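You operate a simulated robot arm through the tools that you are given. There is no shell and no other tool.

You run a simulated robot arm. Do the job below in one go: nothing can be reset, and whatever is moved stays where it is left.

TASK
Find the dead relay in the control cabinet, change it and test again.
Fine: press Test; the dead relay's green lamp stays dark. Feed switch off and charge lamp dark before reaching in; old relay in the fault bin, the 24 V spare in its place; switch on, press Test.

Only the result counts: the job must be done as asked and must still hold three seconds after the hand-in. Knocking over, shifting, dropping, spilling or breaking anything else fails it.

THE ROBOT
A 7-joint arm with a two-finger parallel gripper, fixed in place. Base frame: the origin is at the foot of the arm, x ahead of it, y to its left, z up. Units: cm, rad, N and s.
With the tool pointing down near the work surface it reaches from about 18 to 68 cm from the base axis. Its first joint turns from -2.496 to 2.496 rad. Payload 3 kg.
Tool frame: the origin (TCP) lies between the finger pads and is the grasp point; the fingertips stand 3 cm ahead of it; z points along the fingers, y is the line along which they close. Largest opening 11 cm; finger width 2, thickness 1; the body of the gripper, 4.8 by 11.2 cm, starts 5.5 cm behind the TCP.
Orientation is that of the tool frame in the base frame, as a unit quaternion [x, y, z, w]. With the fingers straight down and closing along the base's y, the tool's x points along the base's -x, its y along +y and its z along -z.

THE INTERFACE
- The arm moves only by the tool send_rows. Its argument "increments" is one flat list of numbers, 7 for each row, row after row: the shift along the tool's x, y, z in cm, then the turn, a rotation vector about the tool's x, y, z in rad, then the opening in per cent of the stroke, from 0 (shut) to 100 (fully open). In form: [tx, ty, tz, rx, ry, rz, jaw, tx, ty, tz, rx, ry, rz, jaw, ...]. A call has 1 to 20 rows; each row is the pose to reach, as a shift and turn from the pose commanded when the call began, along the tool's axes at that moment. A row lasts 0.2 s, in which the tool goes at most 5 cm and 0.15 rad; a call with a longer step from one row to the next is refused whole, and so is a gripper value outside its range. Where a pose cannot be reached the arm comes as near as it can. A force on the tool above 40 N (or 10 N above the force at the start of the call, whichever is more), or a blocked arm, ends the call early, and 0.2 s more pass. Each finger travels about 10.8 cm/s and halts on what it meets, pressing with about 32 N; the grip force reading is that of the motor and also rises with nothing between the fingers. The clock runs only during rows and for 0.2 s after the last one: add rows that repeat a pose to give the fingers time. The reply holds the time, the measured pose of the TCP, the force on the tool along the base axes, the opening and the grip force, in the units named above and with some noise, with the torque about the TCP (base axes, N m) and any sound that the robot's microphone picked up, and new pictures: "show" is both (left out), scene, wrist or none.
- Cameras (640 x 400 px; columns grow to the right, rows downward): "scene" is fixed at [40.52, -49.34, 159.9]; the picture's right is [0.75, -0.67, 0.00], its down [-0.45, -0.51, -0.73] and it looks along [0.49, 0.55, -0.68] (base axes); focal length 284 px, centre (320, 200). "wrist" rides on the gripper at [7.2, 1.7, -10.3] in the tool frame; the picture's right is [-0.23, 0.97, 0.00], its down [-0.76, -0.18, -0.62] and it looks along [-0.61, -0.14, 0.78] (tool axes); focal length 222 px, centre (320, 200). There is no depth. A picture from a camera that has moved, and an enlarged one, comes with that camera's place and axes in the base frame and with its lens. The place of the scene camera against the robot may be out by one fixed shift of up to 1.8 cm in any direction.
- slide_trunk(by): slides the trunk up (or, below 0, down) by that many cm; the arm rides with it, the base frame stays. It gives what a move gives, with no picture.
- close_up(camera, box): a new picture of the part [left, top, right, bottom] of that camera's present view, enlarged. No time passes.
- close_job(): hands the job in; it is judged then, once.

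Places have to be worked out from the pictures, the camera data and where the tool is seen. Open the gripper and draw the arm clear of the work before you hand the job in, unless the task says otherwise.

The tools are called after "Emit:" as a command line: name --argument value ..., lists and objects as JSON in quotes. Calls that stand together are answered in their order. send_rows: Moves the arm, as the interface text tells. Its arguments: {"type":"object","properties":{"increments":{"type":"array"},"show":{"type":"string","enum":["both","scene","wrist","none"]}},"required":["increments"]} The other tools are called the same way: slide_trunk (by) slides the trunk up or down; close_up (camera, box) takes an enlarged picture of a part of a camera's view; close_job () hands the job in.

At the start:

```text
time_s: 0.0
ee_pos: [60.66, 18.47, 129.39]
tool_rot: [-0.001, 1.0, 0.001, 0.0]
wrist_force: [-0.1, 0.4, -0.3]
moment: [0.01, 0.02, 0.0]
opening: 11.02
finger_force: 0.0
trunk travel left (down, up): [-82.8, 6.2]
```

scene: 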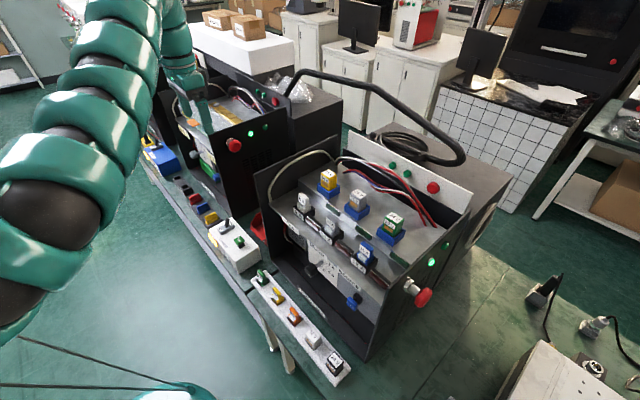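
wrist: 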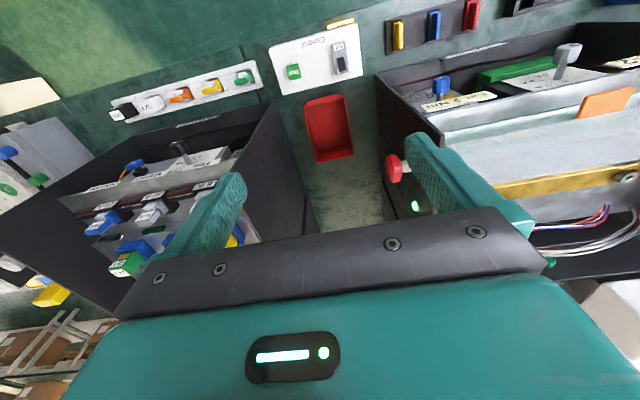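

The pictures show a cabinet with several relays, a strip of spares, a feed/test box and a red bin. I take enlarged views to read labels before moving anything.

Emit:
close_up --camera "scene" --box '[240, 130, 480, 280]'

Emit:
close_up --camera "scene" --box '[190, 200, 370, 390]'

Emit:
close_up --camera "wrist" --box '[80, 20, 380, 200]'

Emit:
close_up --camera "wrist" --box '[0, 120, 280, 320]'

Emit:
close_up --camera "scene" --box '[130, 80, 290, 230]'

```text
2.67 times, centred on (360, 205) of scene
camera zoom: at [40.52, -49.34, 159.9], right [0.75, -0.67, 0.0], down [-0.45, -0.51, -0.73], along [0.49, 0.55, -0.68], focal length 756 px, centre (213, 187)
```

zoom: 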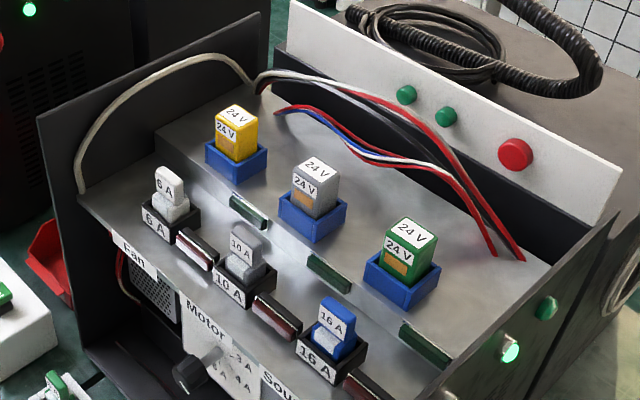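

```text
2.11 times, centred on (280, 295) of scene
camera zoom: at [40.52, -49.34, 159.9], right [0.75, -0.67, 0.0], down [-0.45, -0.51, -0.73], along [0.49, 0.55, -0.68], focal length 597 px, centre (404, 0)
```

zoom: 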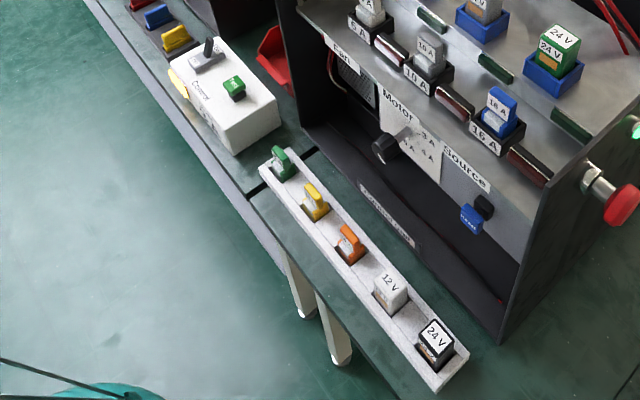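

```text
2.13 times, centred on (230, 110) of wrist
camera zoom: at [53.44, 20.17, 139.79], right [0.23, 0.97, 0.0], down [0.76, -0.18, 0.62], along [0.61, -0.14, -0.78], focal length 474 px, centre (512, 392)
```

zoom: 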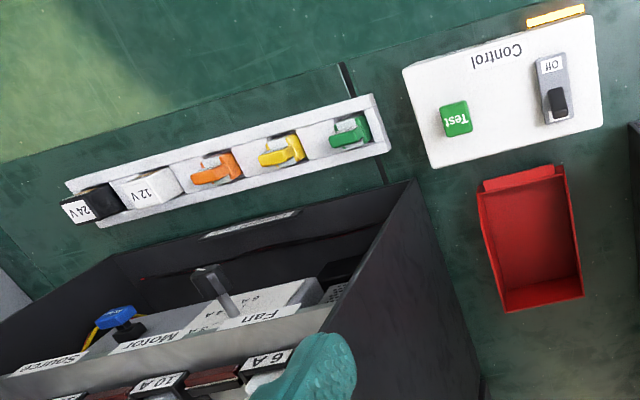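

```text
2.00 times, centred on (140, 220) of wrist
camera zoom: at [53.44, 20.17, 139.79], right [0.23, 0.97, 0.0], down [0.76, -0.18, 0.62], along [0.61, -0.14, -0.78], focal length 444 px, centre (680, 160)
```

zoom: 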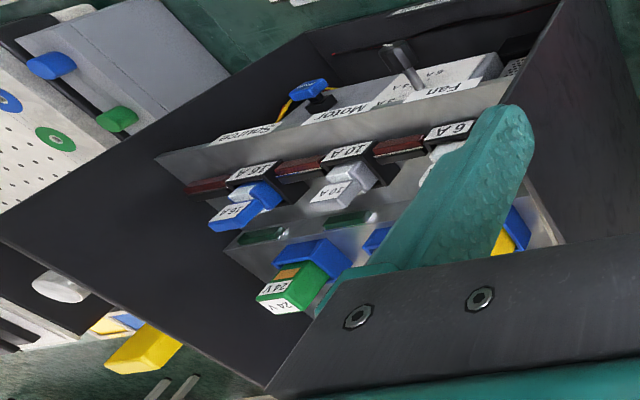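

```text
2.67 times, centred on (210, 155) of scene
camera zoom: at [40.52, -49.34, 159.9], right [0.75, -0.67, 0.0], down [-0.45, -0.51, -0.73], along [0.49, 0.55, -0.68], focal length 756 px, centre (613, 320)
```

zoom: 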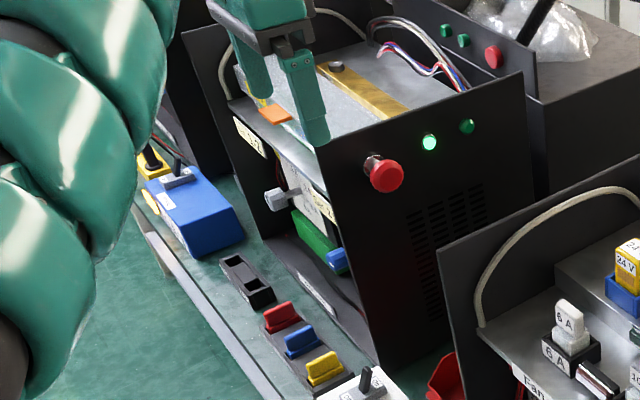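

Triangulating both views, I put the Test button near (60, 13, 86), the 24 V black spare near (59, -34, 85), and the cabinet's relays near x≈83, z≈113. I look closer at the control box to read the switch and charge lamp, then lower the trunk for a better look.

Emit:
close_up --camera "wrist" --box '[260, 10, 380, 110]'

Emit:
close_up --camera "scene" --box '[200, 205, 270, 275]'

Emit:
slide_trunk --by -26

```text
4.00 times, centred on (320, 60) of wrist
camera zoom: at [53.44, 20.17, 139.79], right [0.23, 0.97, 0.0], down [0.76, -0.18, 0.62], along [0.61, -0.14, -0.78], focal length 888 px, centre (320, 760)
```

zoom: 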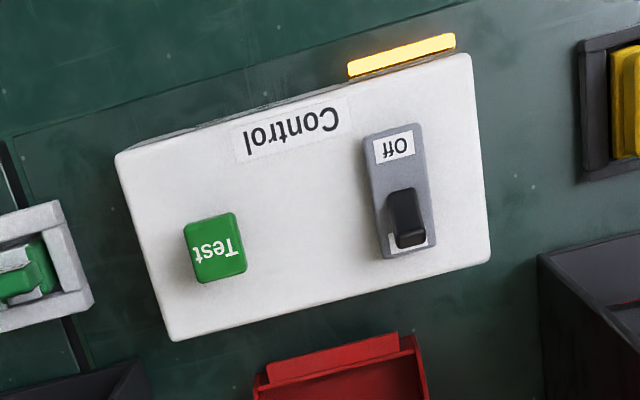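

```text
5.71 times, centred on (235, 240) of scene
camera zoom: at [40.52, -49.34, 159.9], right [0.75, -0.67, 0.0], down [-0.45, -0.51, -0.73], along [0.49, 0.55, -0.68], focal length 1620 px, centre (806, -29)
```

zoom: 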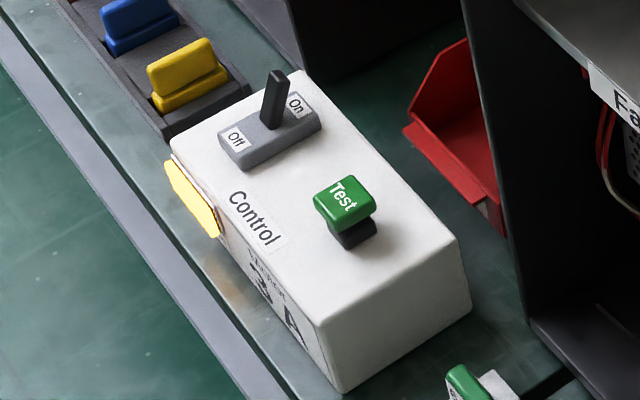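

```text
time_s: 2.7
ee_pos: [60.47, 18.54, 103.36]
tool_rot: [0.0, 1.0, 0.0, 0.0]
wrist_force: [-0.1, 0.1, 0.7]
moment: [-0.01, -0.01, 0.01]
opening: 11.0
finger_force: 0.2
trunk travel left (down, up): [-56.8, 32.2]
```

The switch lever is at On and the charge lamp on the box's front glows yellow. I close the fingers and move over the Test button at about (60.3, 13.1), stopping well above it to check.

Emit:
send_rows --increments '[0, 0, 0, 0, 0, 0, 0, 0.1, -2.7, 0, 0, 0, 0, 0, 0.2, -5.4, 0, 0, 0, 0, 0, 0.2, -5.4, 3, 0, 0, 0, 0, 0.2, -5.4, 6, 0, 0, 0, 0, 0.2, -5.4, 6, 0, 0, 0, 0]'

```text
time_s: 4.1
ee_pos: [60.34, 13.08, 100.3]
tool_rot: [0.001, 1.0, 0.0, 0.0]
wrist_force: [0.1, -0.1, -0.7]
moment: [-0.02, 0.03, 0.03]
opening: 0.0
finger_force: 32.0
out of reach, approached as far as the arm can: row 2, 3, 5, 6
trunk travel left (down, up): [-56.8, 32.2]
camera wrist: at [53.19, 14.82, 110.77], right [0.23, 0.97, 0.0], down [0.76, -0.18, 0.62], along [0.61, -0.14, -0.78], focal length 222 px, centre (320, 200)
```

scene: 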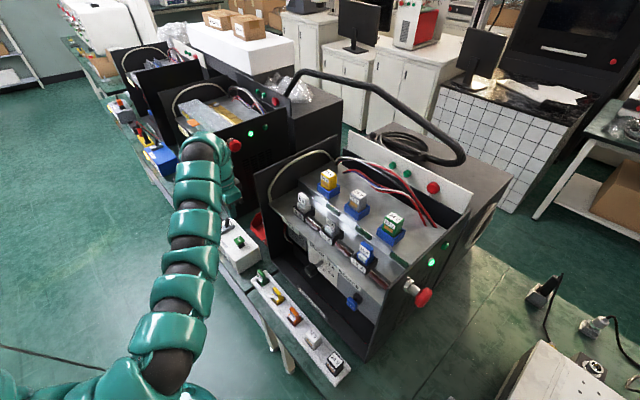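
wrist: 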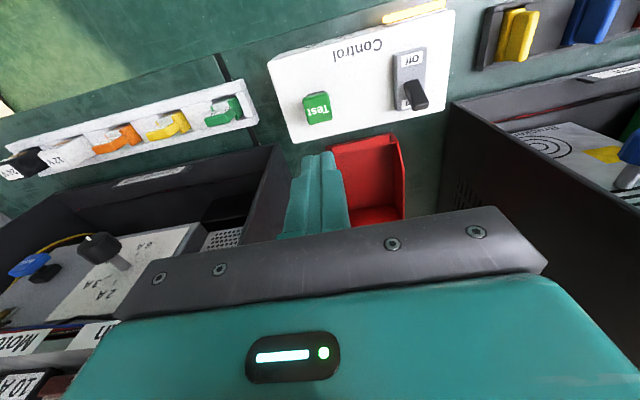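

The arm is near the edge of its reach at this trunk height (several rows fell short), and the closed fingers are over the Test button's place. I lower the trunk by 7.5 so the tips come to about z 89.8, then check again.

Emit:
slide_trunk --by -7.5

Emit:
close_up --camera "wrist" --box '[200, 0, 520, 200]'

Emit:
close_up --camera "scene" --box '[190, 180, 290, 280]'

```text
time_s: 5.2
ee_pos: [60.37, 13.13, 92.91]
tool_rot: [0.0, 1.0, 0.0, 0.0]
wrist_force: [0.5, -0.7, -0.3]
moment: [0.0, -0.01, 0.01]
opening: 0.01
finger_force: 32.2
trunk travel left (down, up): [-49.3, 39.7]
```

```text
2.00 times, centred on (360, 100) of wrist
camera zoom: at [53.17, 14.84, 103.28], right [0.23, 0.97, 0.0], down [0.76, -0.18, 0.62], along [0.61, -0.14, -0.78], focal length 444 px, centre (240, 400)
```

zoom: 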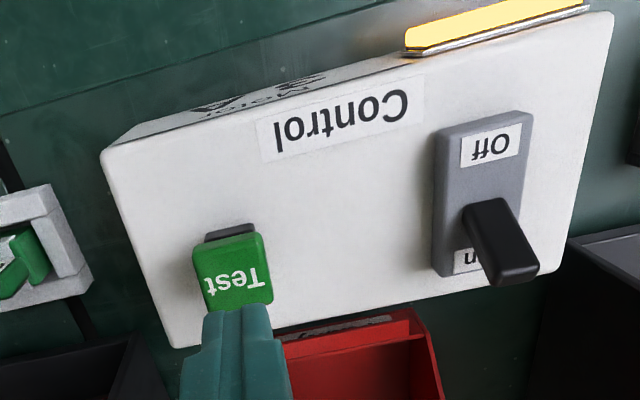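

```text
4.00 times, centred on (240, 230) of scene
camera zoom: at [40.52, -49.34, 159.9], right [0.75, -0.67, 0.0], down [-0.45, -0.51, -0.73], along [0.49, 0.55, -0.68], focal length 1134 px, centre (640, 80)
```

zoom: 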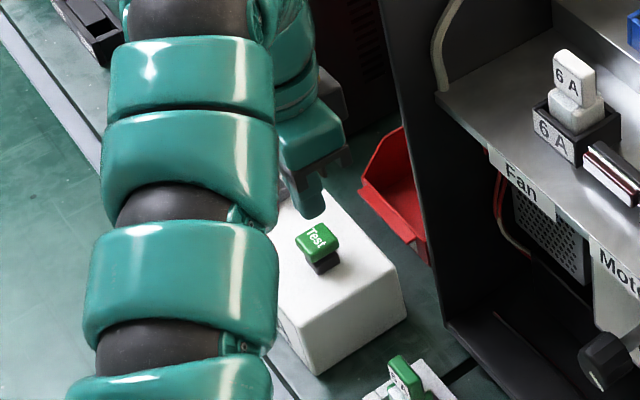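

The Test button's top is at about (60.2, 13.0, 85.5), 4 cm below the tips, but the arm is at its reach limit going down. I raise the tool 15 cm by the arm and then lower the trunk by 15 so the arm has reach to spare.

Emit:
send_rows --increments '[0, 0, -4, 0, 0, 0, 0, 0, 0, -8, 0, 0, 0, 0, 0, 0, -12, 0, 0, 0, 0, 0, 0, -15, 0, 0, 0, 0, 0, 0, -15, 0, 0, 0, 0]' --show "scene"

Emit:
slide_trunk --by -15

```text
time_s: 6.4
ee_pos: [63.68, 15.41, 96.35]
tool_rot: [0.0, 1.0, 0.001, 0.0]
wrist_force: [-0.1, 0.9, -0.5]
moment: [-0.02, 0.01, 0.03]
opening: 0.0
finger_force: 32.0
out of reach, approached as far as the arm can: row 1, 2, 3, 4, 5
trunk travel left (down, up): [-49.3, 39.7]
```

scene: 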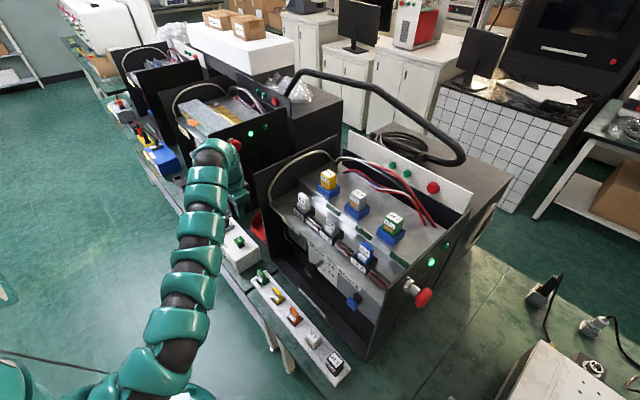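

```text
time_s: 7.5
ee_pos: [63.46, 15.35, 86.52]
tool_rot: [0.0, 1.0, 0.004, 0.005]
wrist_force: [-8.0, -4.8, 12.8]
moment: [-0.19, 0.34, 0.06]
opening: 0.01
finger_force: 32.0
trunk travel left (down, up): [-39.0, 50.0]
stopped: the force on the tool passed its limit at 68 N (the readings are from after the stop); the commanded pose is now the measured one
```

The rise fell short of what I asked and the trunk slide then pressed the fingertips on something near (63.5, 15.4, 83.5) — probably the top of the control box. I look at both views before doing anything else.

Emit:
close_up --camera "wrist" --box '[160, 0, 480, 200]'

Emit:
close_up --camera "scene" --box '[190, 180, 290, 280]'

```text
2.00 times, centred on (320, 100) of wrist
camera zoom: at [56.29, 16.92, 96.88], right [0.23, 0.97, 0.01], down [0.76, -0.18, 0.63], along [0.61, -0.14, -0.78], focal length 444 px, centre (320, 400)
```

zoom: 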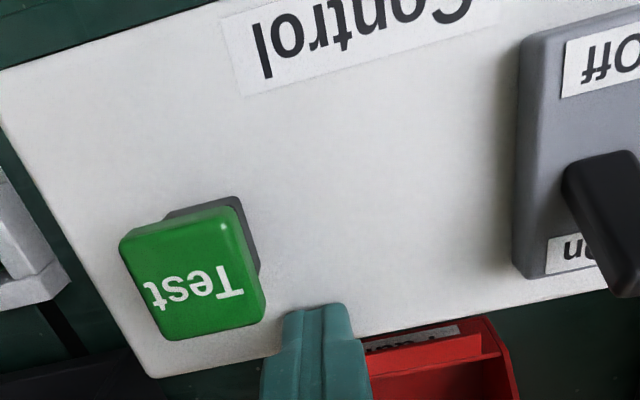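

```text
4.00 times, centred on (240, 230) of scene
camera zoom: at [40.52, -49.34, 159.9], right [0.75, -0.67, 0.0], down [-0.45, -0.51, -0.73], along [0.49, 0.55, -0.68], focal length 1134 px, centre (640, 80)
```

zoom: 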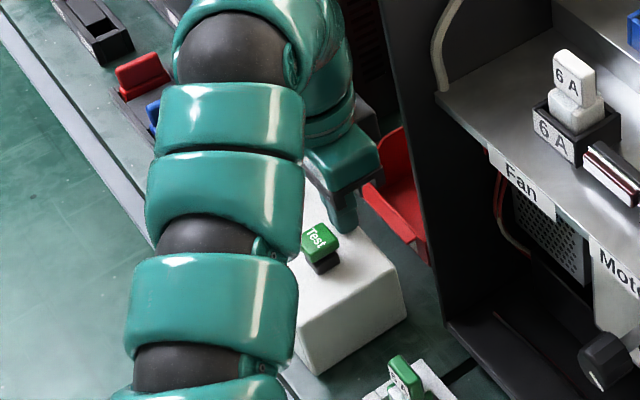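

The fingers rest on the box's top near its far edge; the box, button and bin look unmoved. I back off upward in small steps and see how far the arm really follows.

Emit:
send_rows --increments '[0, 0, -0.5, 0, 0, 0, 0, 0, 0, -1, 0, 0, 0, 0, 0, 0, -1.5, 0, 0, 0, 0, 0, 0, -2, 0, 0, 0, 0]' --show "none"

```text
time_s: 8.6
ee_pos: [63.57, 15.32, 86.47]
tool_rot: [0.0, 1.0, 0.003, 0.003]
wrist_force: [-8.7, -6.5, 12.7]
moment: [-0.22, 0.39, 0.04]
opening: 0.0
finger_force: 32.4
out of reach, approached as far as the arm can: row 1, 2, 3, 4
trunk travel left (down, up): [-39.0, 50.0]
```

The arm cannot go up on its own from this posture, so I lift the trunk 4 cm to come off the box.

Emit:
slide_trunk --by 4

```text
time_s: 9.4
ee_pos: [63.67, 15.26, 90.27]
tool_rot: [0.0, 1.0, 0.002, 0.004]
wrist_force: [0.0, -0.9, -0.5]
moment: [0.01, -0.01, 0.0]
opening: 0.0
finger_force: 31.8
trunk travel left (down, up): [-43.0, 46.0]
```

Clear of the box now with no load. I try drawing the tool back toward the base to learn where the arm moves freely.

Emit:
send_rows --increments '[1, -0.2, 0, 0, 0, 0, 0, 2, -0.5, 0, 0, 0, 0, 0, 3, -0.7, 0, 0, 0, 0, 0, 4, -1, 0, 0, 0, 0, 0, 5, -1.2, 0, 0, 0, 0, 0, 6, -1.5, 0, 0, 0, 0, 0, 7, -1.7, 0, 0, 0, 0, 0, 8, -2, 0, 0, 0, 0, 0]' --show "scene"

```text
time_s: 10.3
ee_pos: [61.11, 15.15, 89.11]
tool_rot: [0.0, 1.0, 0.01, 0.01]
wrist_force: [9.1, 13.0, 1.2]
moment: [0.43, -0.25, 0.08]
opening: 0.0
finger_force: 32.2
out of reach, approached as far as the arm can: row 1, 2, 3, 4
trunk travel left (down, up): [-43.0, 46.0]
stopped in row 4: the force on the tool passed its limit at 43 N (the readings are from after the stop); the commanded pose is now the measured one
```

scene: 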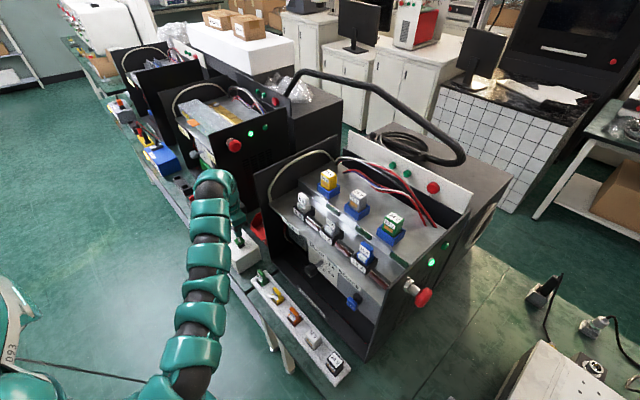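

The tips brushed the side of the Test cap (force toward +x,+y), and every arm row is flagged out of reach, so some joint is sitting at a limit. I raise the trunk 20 cm to be well clear before working the posture free.

Emit:
slide_trunk --by 20

Emit:
close_up --camera "scene" --box '[0, 200, 320, 400]'

Emit:
close_up --camera "wrist" --box '[160, 0, 480, 200]'

```text
time_s: 12.5
ee_pos: [61.05, 15.05, 109.16]
tool_rot: [-0.001, 1.0, 0.008, 0.008]
wrist_force: [0.0, 0.0, 0.2]
moment: [0.0, 0.0, 0.03]
opening: 0.0
finger_force: 32.1
trunk travel left (down, up): [-63.0, 26.0]
```

```text
2.00 times, centred on (160, 300) of scene
camera zoom: at [40.52, -49.34, 159.9], right [0.75, -0.67, 0.0], down [-0.45, -0.51, -0.73], along [0.49, 0.55, -0.68], focal length 567 px, centre (640, 0)
```

zoom: 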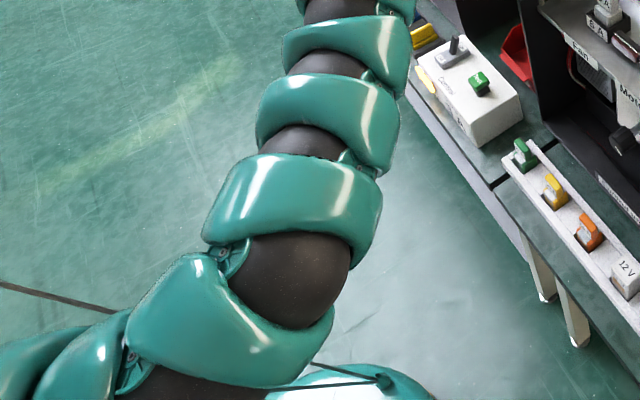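

```text
2.00 times, centred on (320, 100) of wrist
camera zoom: at [53.6, 16.49, 119.44], right [0.23, 0.97, 0.02], down [0.75, -0.19, 0.63], along [0.62, -0.13, -0.77], focal length 444 px, centre (320, 400)
```

zoom: 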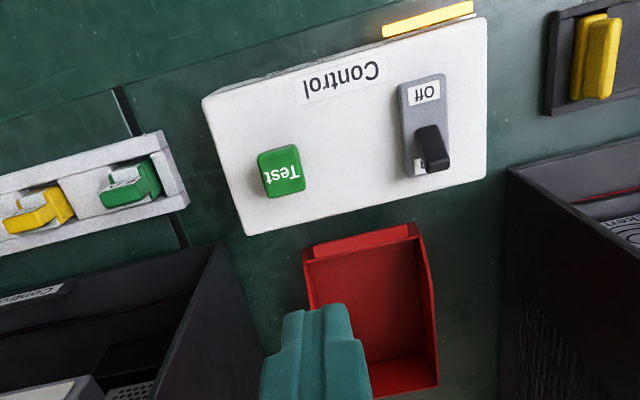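

All is in place: box, button, lamp (still lit) and bin. In free air I test whether turning the tool about its own axis frees the posture.

Emit:
send_rows --increments '[0, 0, 0, 0, 0, 0.1, 0, 0, 0, 0, 0, 0, 0.2, 0, 0, 0, 0, 0, 0, 0.3, 0, 0, 0, 0, 0, 0, 0.4, 0]' --show "none"

```text
time_s: 13.5
ee_pos: [60.97, 15.03, 109.07]
tool_rot: [0.2, 0.98, 0.009, 0.006]
wrist_force: [0.1, 1.0, -0.2]
moment: [0.04, -0.01, 0.0]
opening: 0.0
finger_force: 31.9
trunk travel left (down, up): [-63.0, 26.0]
```

The turn of +0.4 went through without any reach flag. Now I test rising 10 cm by the arm alone with this yaw.

Emit:
send_rows --increments '[0, 0, -2, 0, 0, 0, 0, 0, 0, -4, 0, 0, 0, 0, 0, 0, -6, 0, 0, 0, 0, 0, 0, -8, 0, 0, 0, 0, 0, 0, -10, 0, 0, 0, 0]' --show "scene"

```text
time_s: 14.7
ee_pos: [63.27, 16.37, 110.72]
tool_rot: [0.199, 0.98, 0.011, 0.006]
wrist_force: [-0.8, -0.7, 0.5]
moment: [0.02, -0.05, 0.01]
opening: 0.02
finger_force: 31.8
out of reach, approached as far as the arm can: row 1, 2, 3, 4, 5
trunk travel left (down, up): [-63.0, 26.0]
```

scene: 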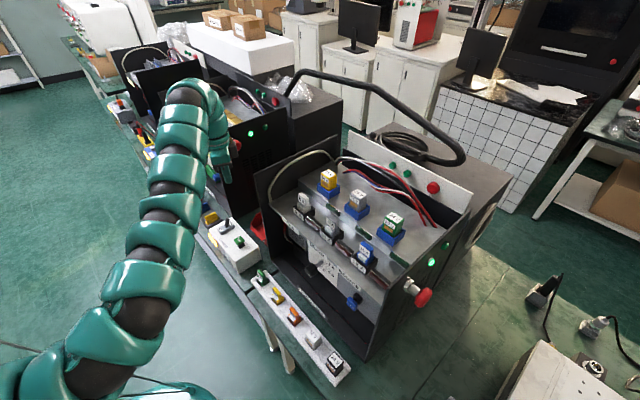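

Shape of the arm in the picture: the elbow is swung low to the right with the forearm rising steeply, so the wrist pitch joint seems to be the limit. I test going down by the arm instead (free air, tips at z≈108, nothing below until z≈90).

Emit:
send_rows --increments '[0, 0, 2, 0, 0, 0, 0, 0, 0, 4, 0, 0, 0, 0, 0, 0, 6, 0, 0, 0, 0, 0, 0, 8, 0, 0, 0, 0, 0, 0, 10, 0, 0, 0, 0]' --show "scene"

```text
time_s: 15.9
ee_pos: [63.37, 16.49, 100.71]
tool_rot: [0.199, 0.98, 0.008, 0.006]
wrist_force: [-0.3, 0.3, 0.0]
moment: [0.01, 0.0, -0.01]
opening: 0.0
finger_force: 32.2
trunk travel left (down, up): [-63.0, 26.0]
```

scene: 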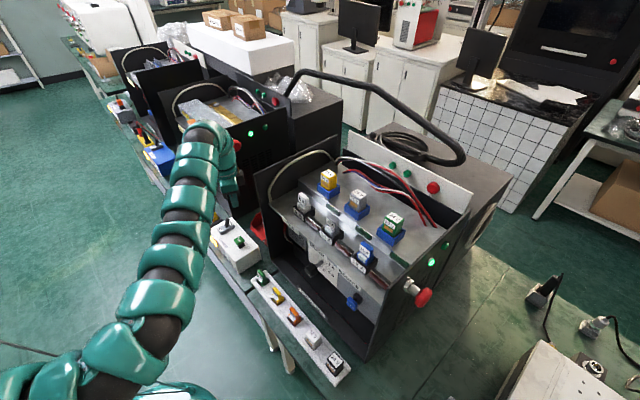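

With the yaw turned, descending 10 cm went through cleanly — the arm works better with the trunk high and the tool low. I raise the trunk 12 and then lower the tool by 16 cm with the arm, staying above the box.

Emit:
slide_trunk --by 12

Emit:
send_rows --increments '[0, 0, 4, 0, 0, 0, 0, 0, 0, 8, 0, 0, 0, 0, 0, 0, 12, 0, 0, 0, 0, 0, 0, 16, 0, 0, 0, 0, 0, 0, 16, 0, 0, 0, 0]' --show "both"

```text
time_s: 17.4
ee_pos: [63.35, 16.63, 112.86]
tool_rot: [0.199, 0.98, 0.009, 0.006]
wrist_force: [-0.2, 0.5, 0.3]
moment: [0.01, 0.0, -0.03]
opening: 0.0
finger_force: 31.9
trunk travel left (down, up): [-75.0, 14.0]
```

```text
time_s: 18.6
ee_pos: [63.68, 16.83, 96.82]
tool_rot: [0.198, 0.98, 0.009, 0.008]
wrist_force: [0.3, -0.1, 0.8]
moment: [0.01, 0.05, 0.01]
opening: 0.01
finger_force: 32.0
trunk travel left (down, up): [-75.0, 14.0]
camera wrist: at [57.51, 21.07, 107.18], right [0.59, 0.81, 0.02], down [0.62, -0.47, 0.63], along [0.52, -0.36, -0.78], focal length 222 px, centre (320, 200)
```

scene: 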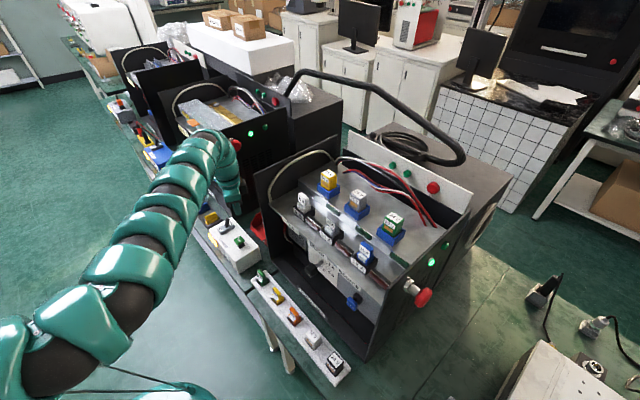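
wrist: 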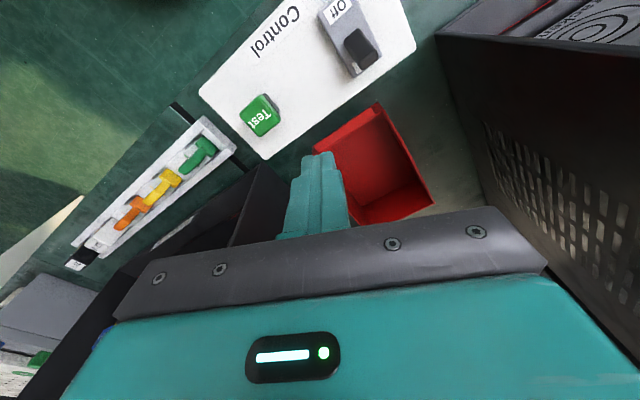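

No reach flags now. From this view the Test top is again at (60.3, 13.0, ~86.3), so I shift over it and come down to the tips at about z 88.3.

Emit:
send_rows --increments '[0.8, -2.4, 0, 0, 0, 0, 0, 1.6, -4.85, 0, 0, 0, 0, 0, 1.6, -4.85, 3, 0, 0, 0, 0, 1.6, -4.85, 5.5, 0, 0, 0, 0, 1.6, -4.85, 5.5, 0, 0, 0, 0]' --show "both"

```text
time_s: 19.8
ee_pos: [60.32, 13.12, 91.17]
tool_rot: [0.198, 0.98, 0.009, 0.007]
wrist_force: [0.1, -0.8, 0.4]
moment: [0.04, 0.0, -0.01]
opening: 0.0
finger_force: 32.3
out of reach, approached as far as the arm can: row 2
trunk travel left (down, up): [-75.0, 14.0]
camera wrist: at [54.27, 17.29, 101.55], right [0.59, 0.81, 0.02], down [0.62, -0.47, 0.63], along [0.52, -0.35, -0.78], focal length 222 px, centre (320, 200)
```

scene: 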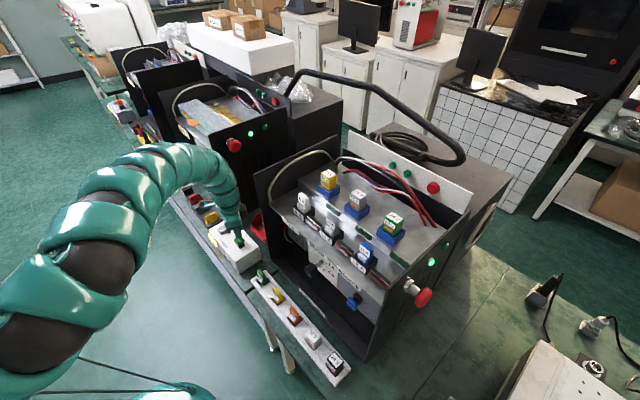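
wrist: 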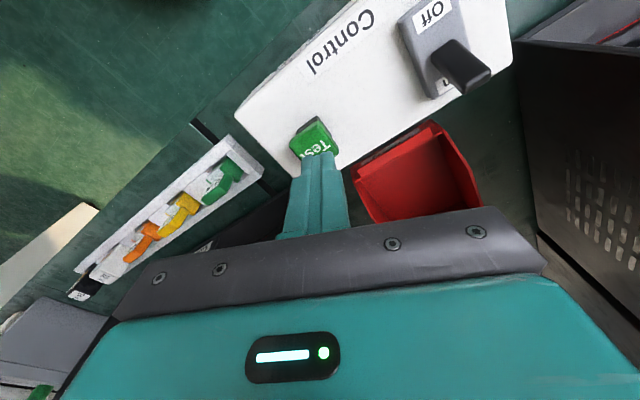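

The arm has settled into a good elbow-up posture, and the closed fingers sit right over the Test cap, about 2 cm above it. I press down gently in small steps and hold to see the lamps.

Emit:
send_rows --increments '[0, 0, 1, 0, 0, 0, 0, 0, 0, 1.6, 0, 0, 0, 0, 0, 0, 2.0, 0, 0, 0, 0, 0, 0, 2.3, 0, 0, 0, 0, 0, 0, 2.5, 0, 0, 0, 0]' --show "both"

Emit:
close_up --camera "scene" --box '[240, 130, 480, 280]'

```text
time_s: 21.0
ee_pos: [60.34, 13.05, 88.88]
tool_rot: [0.199, 0.98, 0.009, 0.008]
wrist_force: [-1.2, -4.0, 19.8]
moment: [-0.12, 0.15, 0.02]
opening: 0.01
finger_force: 32.3
trunk travel left (down, up): [-75.0, 14.0]
heard: click
camera wrist: at [54.29, 17.28, 99.25], right [0.59, 0.81, 0.03], down [0.62, -0.47, 0.63], along [0.52, -0.35, -0.78], focal length 222 px, centre (320, 200)
```

scene: 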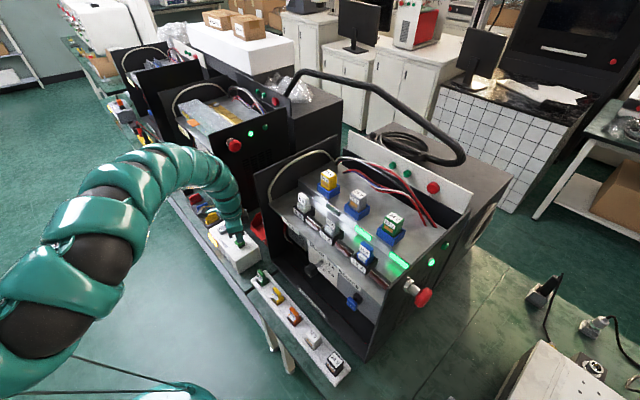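
wrist: 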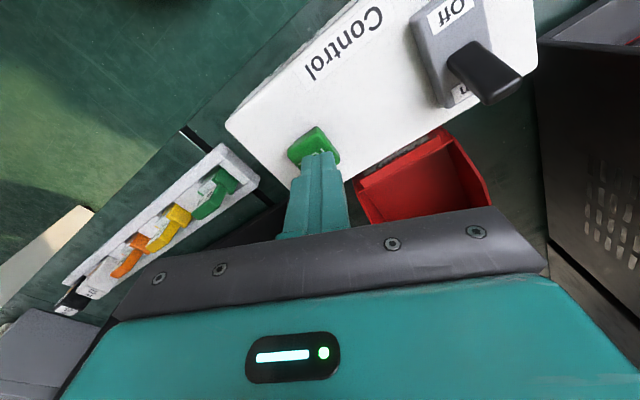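

```text
2.67 times, centred on (360, 205) of scene
camera zoom: at [40.52, -49.34, 159.9], right [0.75, -0.67, 0.0], down [-0.45, -0.51, -0.73], along [0.49, 0.55, -0.68], focal length 756 px, centre (213, 187)
```

zoom: 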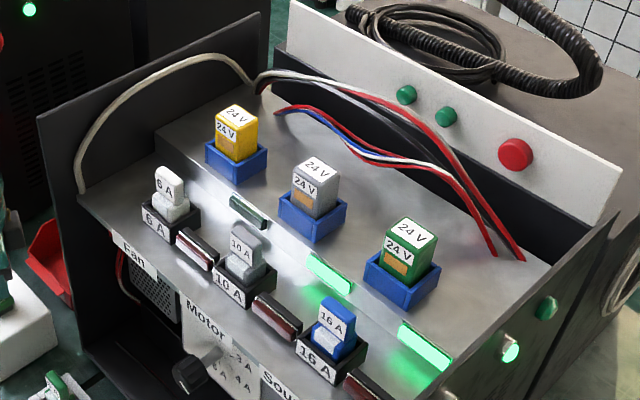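

A click was heard and the lamps by the grey and green relays lit, while the one by the yellow relay (left) stayed dark. I release the button, rise, and check the lamps once more.

Emit:
send_rows --increments '[0, 0, -2, 0, 0, 0, 0, 0, 0, -5, 0, 0, 0, 0, 0, 0, -8, 0, 0, 0, 0, 0, 0, -8, 0, 0, 0, 0]' --show "both"

Emit:
close_up --camera "scene" --box '[240, 130, 480, 280]'

```text
time_s: 22.0
ee_pos: [61.43, 13.63, 96.22]
tool_rot: [0.199, 0.98, 0.009, 0.005]
wrist_force: [-0.4, 0.4, 0.5]
moment: [0.0, 0.01, 0.0]
opening: 0.0
finger_force: 32.4
out of reach, approached as far as the arm can: row 3, 4
trunk travel left (down, up): [-75.0, 14.0]
camera wrist: at [55.32, 17.93, 106.64], right [0.59, 0.81, 0.02], down [0.62, -0.47, 0.63], along [0.52, -0.36, -0.78], focal length 222 px, centre (320, 200)
```

scene: 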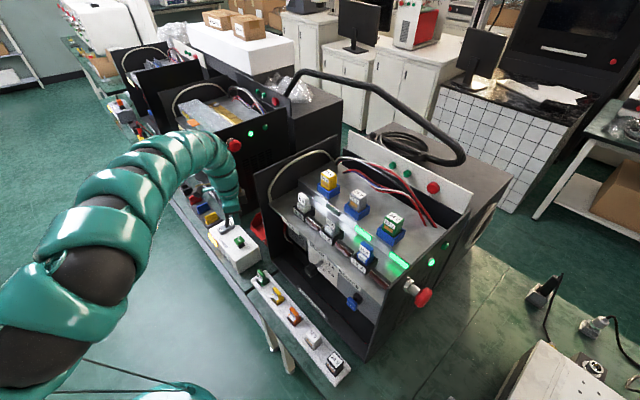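
wrist: 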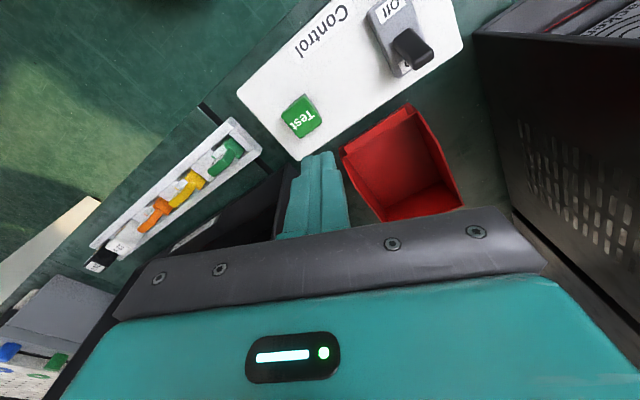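

```text
2.67 times, centred on (360, 205) of scene
camera zoom: at [40.52, -49.34, 159.9], right [0.75, -0.67, 0.0], down [-0.45, -0.51, -0.73], along [0.49, 0.55, -0.68], focal length 756 px, centre (213, 187)
```

zoom: 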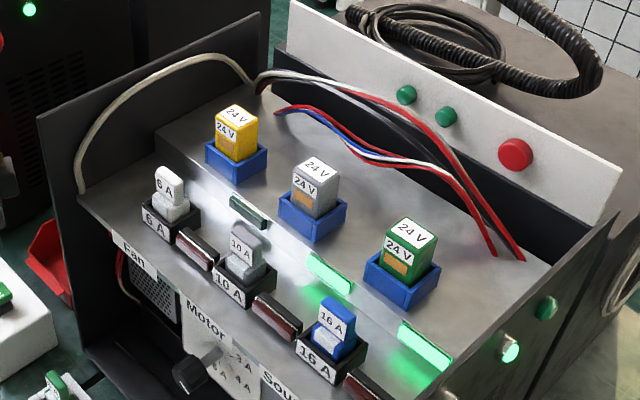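

The yellow relay is the dead one; its lamp stays dark while the other two are lit. Next is the feed switch: I place the lever's base at (60.4, 23.1, 85) with its tip leaning to (61.4, 23, 88). I square the tool up and move over to behind the lever, staying high.

Emit:
send_rows --increments '[0.3, 3, 0, 0, 0, -0.13, 0, 0.6, 6, 0, 0, 0, -0.26, 0, 0.95, 9.3, 0, 0, 0, -0.39, 0, 0.95, 9.3, 0, 0, 0, -0.39, 0]' --show "both"

```text
time_s: 23.0
ee_pos: [64.17, 22.51, 96.54]
tool_rot: [0.005, 1.0, 0.009, 0.009]
wrist_force: [0.1, 0.0, 0.1]
moment: [0.0, 0.03, -0.03]
opening: 0.0
finger_force: 32.4
trunk travel left (down, up): [-75.0, 14.0]
camera wrist: at [56.84, 24.16, 106.81], right [0.24, 0.97, 0.02], down [0.75, -0.19, 0.63], along [0.62, -0.14, -0.77], focal length 222 px, centre (320, 200)
```

scene: 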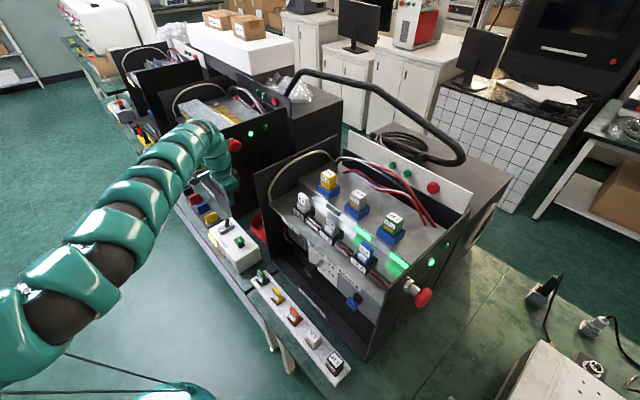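
wrist: 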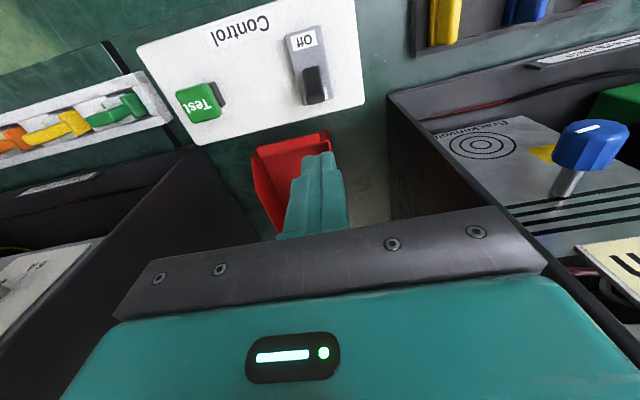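

Reach is fine here and the lever tip again works out at (61.3, 23.1, 88), so the fingers at x=64.2 are behind it. I lower until the tips are at about z 86.3, above the switch body and behind the lever.

Emit:
send_rows --increments '[0, 0, 3, 0, 0, 0, 0, 0, 0, 5, 0, 0, 0, 0, 0, 0, 6.5, 0, 0, 0, 0, 0, 0, 7.2, 0, 0, 0, 0, 0, 0, 7.2, 0, 0, 0, 0]' --show "wrist"

Emit:
close_up --camera "wrist" --box '[200, 0, 440, 200]'

Emit:
close_up --camera "scene" --box '[180, 170, 280, 270]'

```text
time_s: 24.2
ee_pos: [64.38, 22.85, 89.13]
tool_rot: [0.005, 1.0, 0.007, 0.008]
wrist_force: [0.0, -0.4, -0.1]
moment: [0.0, 0.03, -0.04]
opening: 0.0
finger_force: 32.3
trunk travel left (down, up): [-75.0, 14.0]
camera wrist: at [56.98, 24.34, 99.52], right [0.24, 0.97, 0.02], down [0.75, -0.19, 0.63], along [0.62, -0.14, -0.77], focal length 222 px, centre (320, 200)
```

wrist: 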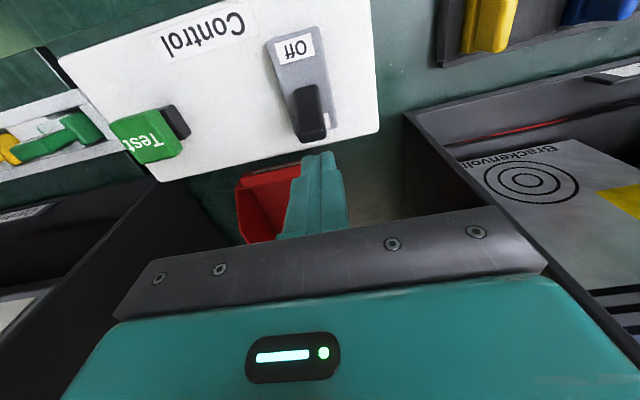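

```text
2.00 times, centred on (320, 100) of wrist
camera zoom: at [56.98, 24.34, 99.52], right [0.24, 0.97, 0.02], down [0.75, -0.19, 0.63], along [0.62, -0.14, -0.77], focal length 444 px, centre (320, 400)
```

zoom: 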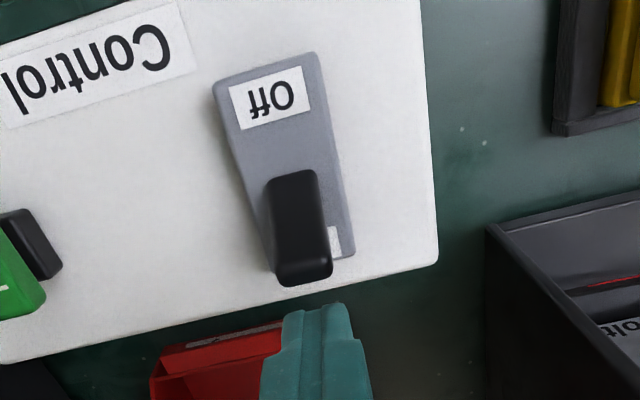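

```text
4.00 times, centred on (230, 220) of scene
camera zoom: at [40.52, -49.34, 159.9], right [0.75, -0.67, 0.0], down [-0.45, -0.51, -0.73], along [0.49, 0.55, -0.68], focal length 1134 px, centre (680, 120)
```

zoom: 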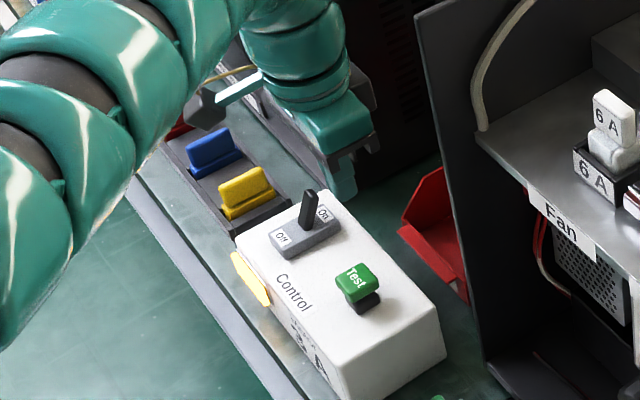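

Fingers are behind the lever in line with it (y≈22.9). I push toward the robot in small steps to throw the switch to Off.

Emit:
send_rows --increments '[1, 0, 0, 0, 0, 0, 0, 1.8, 0, 0, 0, 0, 0, 0, 2.4, 0, 0, 0, 0, 0, 0, 3.0, 0, 0, 0, 0, 0, 0, 3.5, 0, 0, 0, 0, 0, 0, 3.9, 0, 0, 0, 0, 0, 0, 4.2, 0, 0, 0, 0, 0, 0]' --show "wrist"

Emit:
close_up --camera "wrist" --box '[200, 0, 440, 200]'

Emit:
close_up --camera "scene" --box '[180, 170, 280, 270]'

```text
time_s: 25.8
ee_pos: [60.62, 22.69, 89.17]
tool_rot: [0.006, 1.0, 0.008, 0.012]
wrist_force: [25.1, 6.0, 6.7]
moment: [0.2, -0.69, -0.06]
opening: 0.0
finger_force: 31.9
trunk travel left (down, up): [-75.0, 14.0]
camera wrist: at [53.25, 24.39, 99.54], right [0.24, 0.97, 0.02], down [0.75, -0.2, 0.64], along [0.62, -0.14, -0.77], focal length 222 px, centre (320, 200)
```

wrist: 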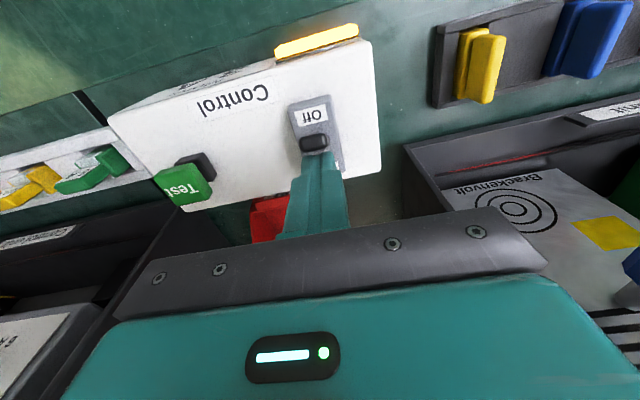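

```text
2.00 times, centred on (320, 100) of wrist
camera zoom: at [53.25, 24.39, 99.54], right [0.24, 0.97, 0.02], down [0.75, -0.2, 0.64], along [0.62, -0.14, -0.77], focal length 444 px, centre (320, 400)
```

zoom: 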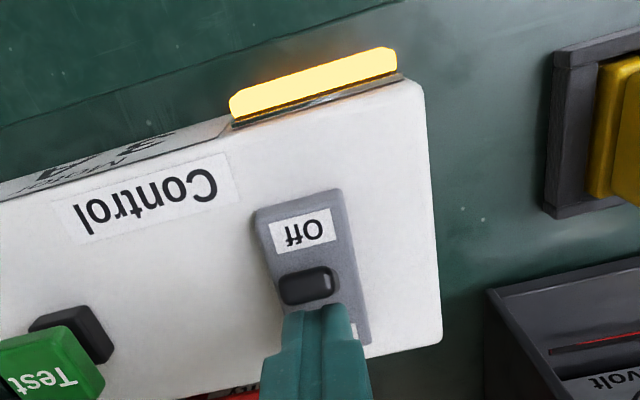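

```text
4.00 times, centred on (230, 220) of scene
camera zoom: at [40.52, -49.34, 159.9], right [0.75, -0.67, 0.0], down [-0.45, -0.51, -0.73], along [0.49, 0.55, -0.68], focal length 1134 px, centre (680, 120)
```

zoom: 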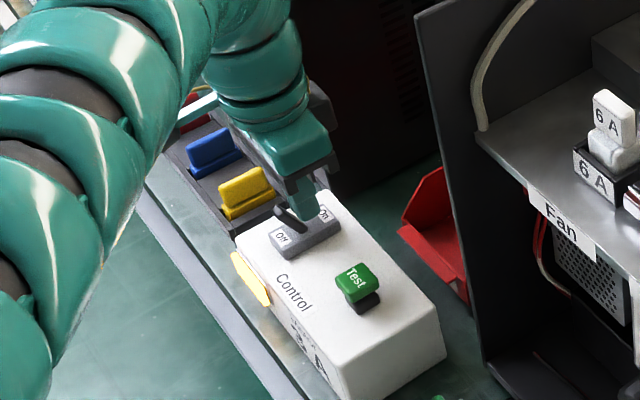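

The lever is moving over toward Off against about 25 N, but no click yet. I push a little further in small steps.

Emit:
send_rows --increments '[0.4, 0, 0, 0, 0, 0, 0, 0.8, 0, 0, 0, 0, 0, 0, 1.2, 0, 0, 0, 0, 0, 0, 1.6, 0, 0, 0, 0, 0, 0]' --show "wrist"

Emit:
close_up --camera "wrist" --box '[200, 0, 440, 200]'

Emit:
close_up --camera "scene" --box '[180, 170, 280, 270]'

```text
time_s: 26.2
ee_pos: [60.42, 22.62, 89.56]
tool_rot: [0.007, 1.0, 0.01, 0.017]
wrist_force: [10.6, 0.5, 0.3]
moment: [0.05, -0.32, 0.04]
opening: 0.0
finger_force: 32.1
trunk travel left (down, up): [-75.0, 14.0]
stopped in row 1: the force on the tool passed its limit at 43 N (the readings are from after the stop); the commanded pose is now the measured one
camera wrist: at [53.0, 24.28, 99.75], right [0.24, 0.97, 0.03], down [0.74, -0.2, 0.64], along [0.63, -0.14, -0.76], focal length 222 px, centre (320, 200)
```

wrist: 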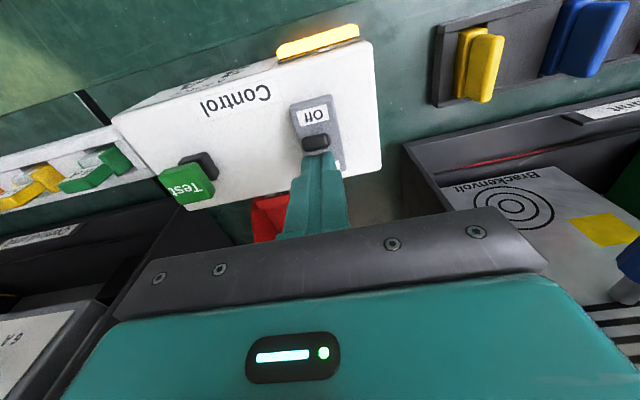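

```text
2.00 times, centred on (320, 100) of wrist
camera zoom: at [53.0, 24.28, 99.75], right [0.24, 0.97, 0.03], down [0.74, -0.2, 0.64], along [0.63, -0.14, -0.76], focal length 444 px, centre (320, 400)
```

zoom: 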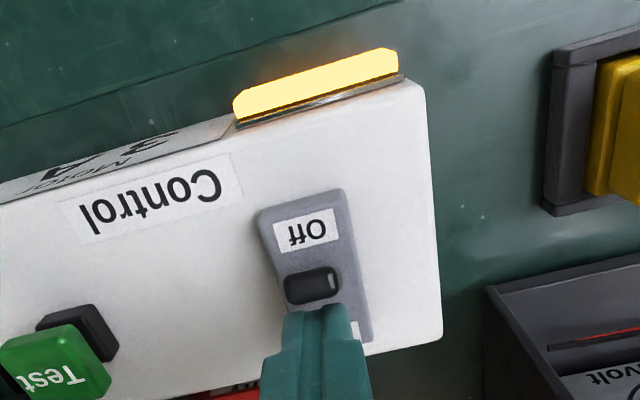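

```text
4.00 times, centred on (230, 220) of scene
camera zoom: at [40.52, -49.34, 159.9], right [0.75, -0.67, 0.0], down [-0.45, -0.51, -0.73], along [0.49, 0.55, -0.68], focal length 1134 px, centre (680, 120)
```

zoom: 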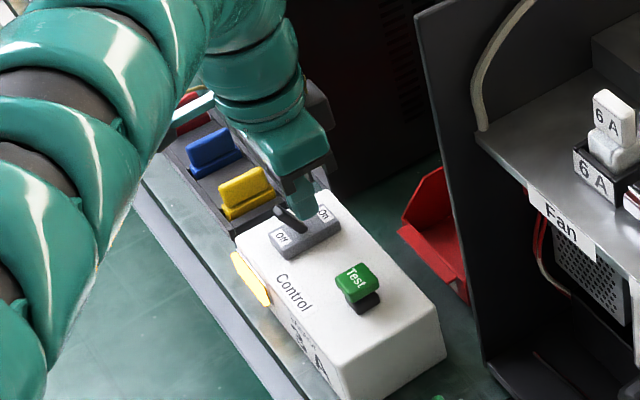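

The lever now leans to the Off side and resists at over 40 N, so it may be at its stop; the charge lamp is still lit. I check the cabinet's lamps and the switch before backing off.

Emit:
close_up --camera "scene" --box '[240, 130, 480, 280]'

Emit:
close_up --camera "scene" --box '[205, 200, 255, 250]'

```text
2.67 times, centred on (360, 205) of scene
camera zoom: at [40.52, -49.34, 159.9], right [0.75, -0.67, 0.0], down [-0.45, -0.51, -0.73], along [0.49, 0.55, -0.68], focal length 756 px, centre (213, 187)
```

zoom: 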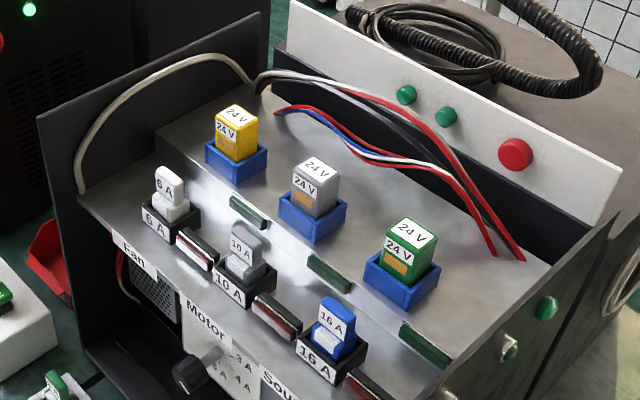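

```text
8.00 times, centred on (230, 225) of scene
camera zoom: at [40.52, -49.34, 159.9], right [0.75, -0.67, 0.0], down [-0.45, -0.51, -0.73], along [0.49, 0.55, -0.68], focal length 2268 px, centre (1040, 0)
```

zoom: 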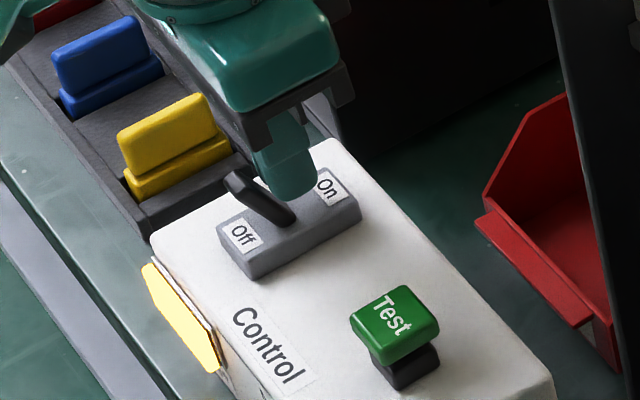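

The feed is off: the test lamps and the side lamp went dark and the lever leans to Off, while the charge lamp still glows. I back off the lever, rise, and let time pass while watching the charge lamp.

Emit:
send_rows --increments '[-0.4, 0, 0, 0, 0, 0, 0, -0.8, 0, 0, 0, 0, 0, 0, -0.8, 0, -2, 0, 0, 0, 0, -0.8, 0, -4, 0, 0, 0, 0, -0.8, 0, -6, 0, 0, 0, 0, -0.8, 0, -8, 0, 0, 0, 0]' --show "both"

```text
time_s: 27.6
ee_pos: [60.9, 22.59, 97.49]
tool_rot: [0.006, 1.0, 0.009, 0.013]
wrist_force: [-0.1, -0.2, -0.4]
moment: [0.02, 0.04, 0.01]
opening: 0.0
finger_force: 32.1
trunk travel left (down, up): [-75.0, 14.0]
camera wrist: at [53.49, 24.16, 107.71], right [0.24, 0.97, 0.02], down [0.74, -0.2, 0.64], along [0.63, -0.14, -0.77], focal length 222 px, centre (320, 200)
```

scene: 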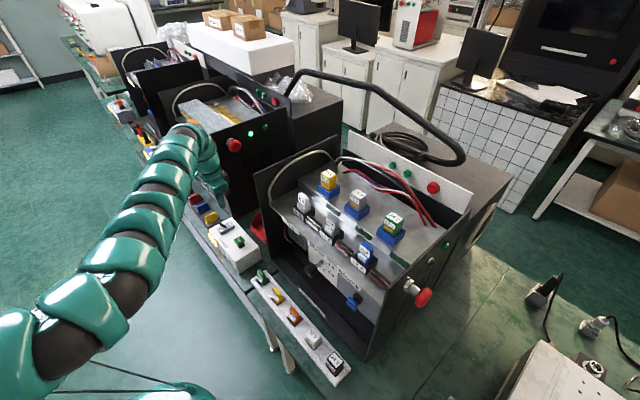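
wrist: 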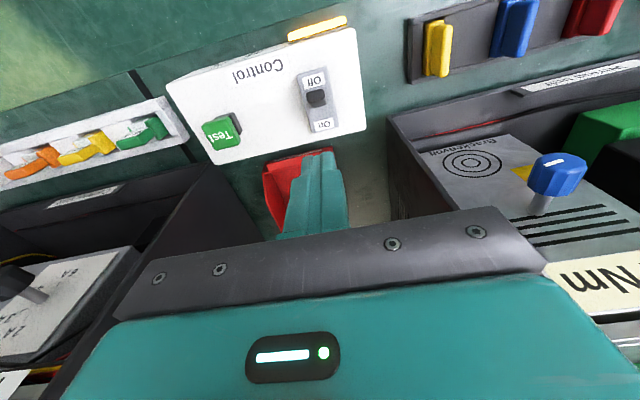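

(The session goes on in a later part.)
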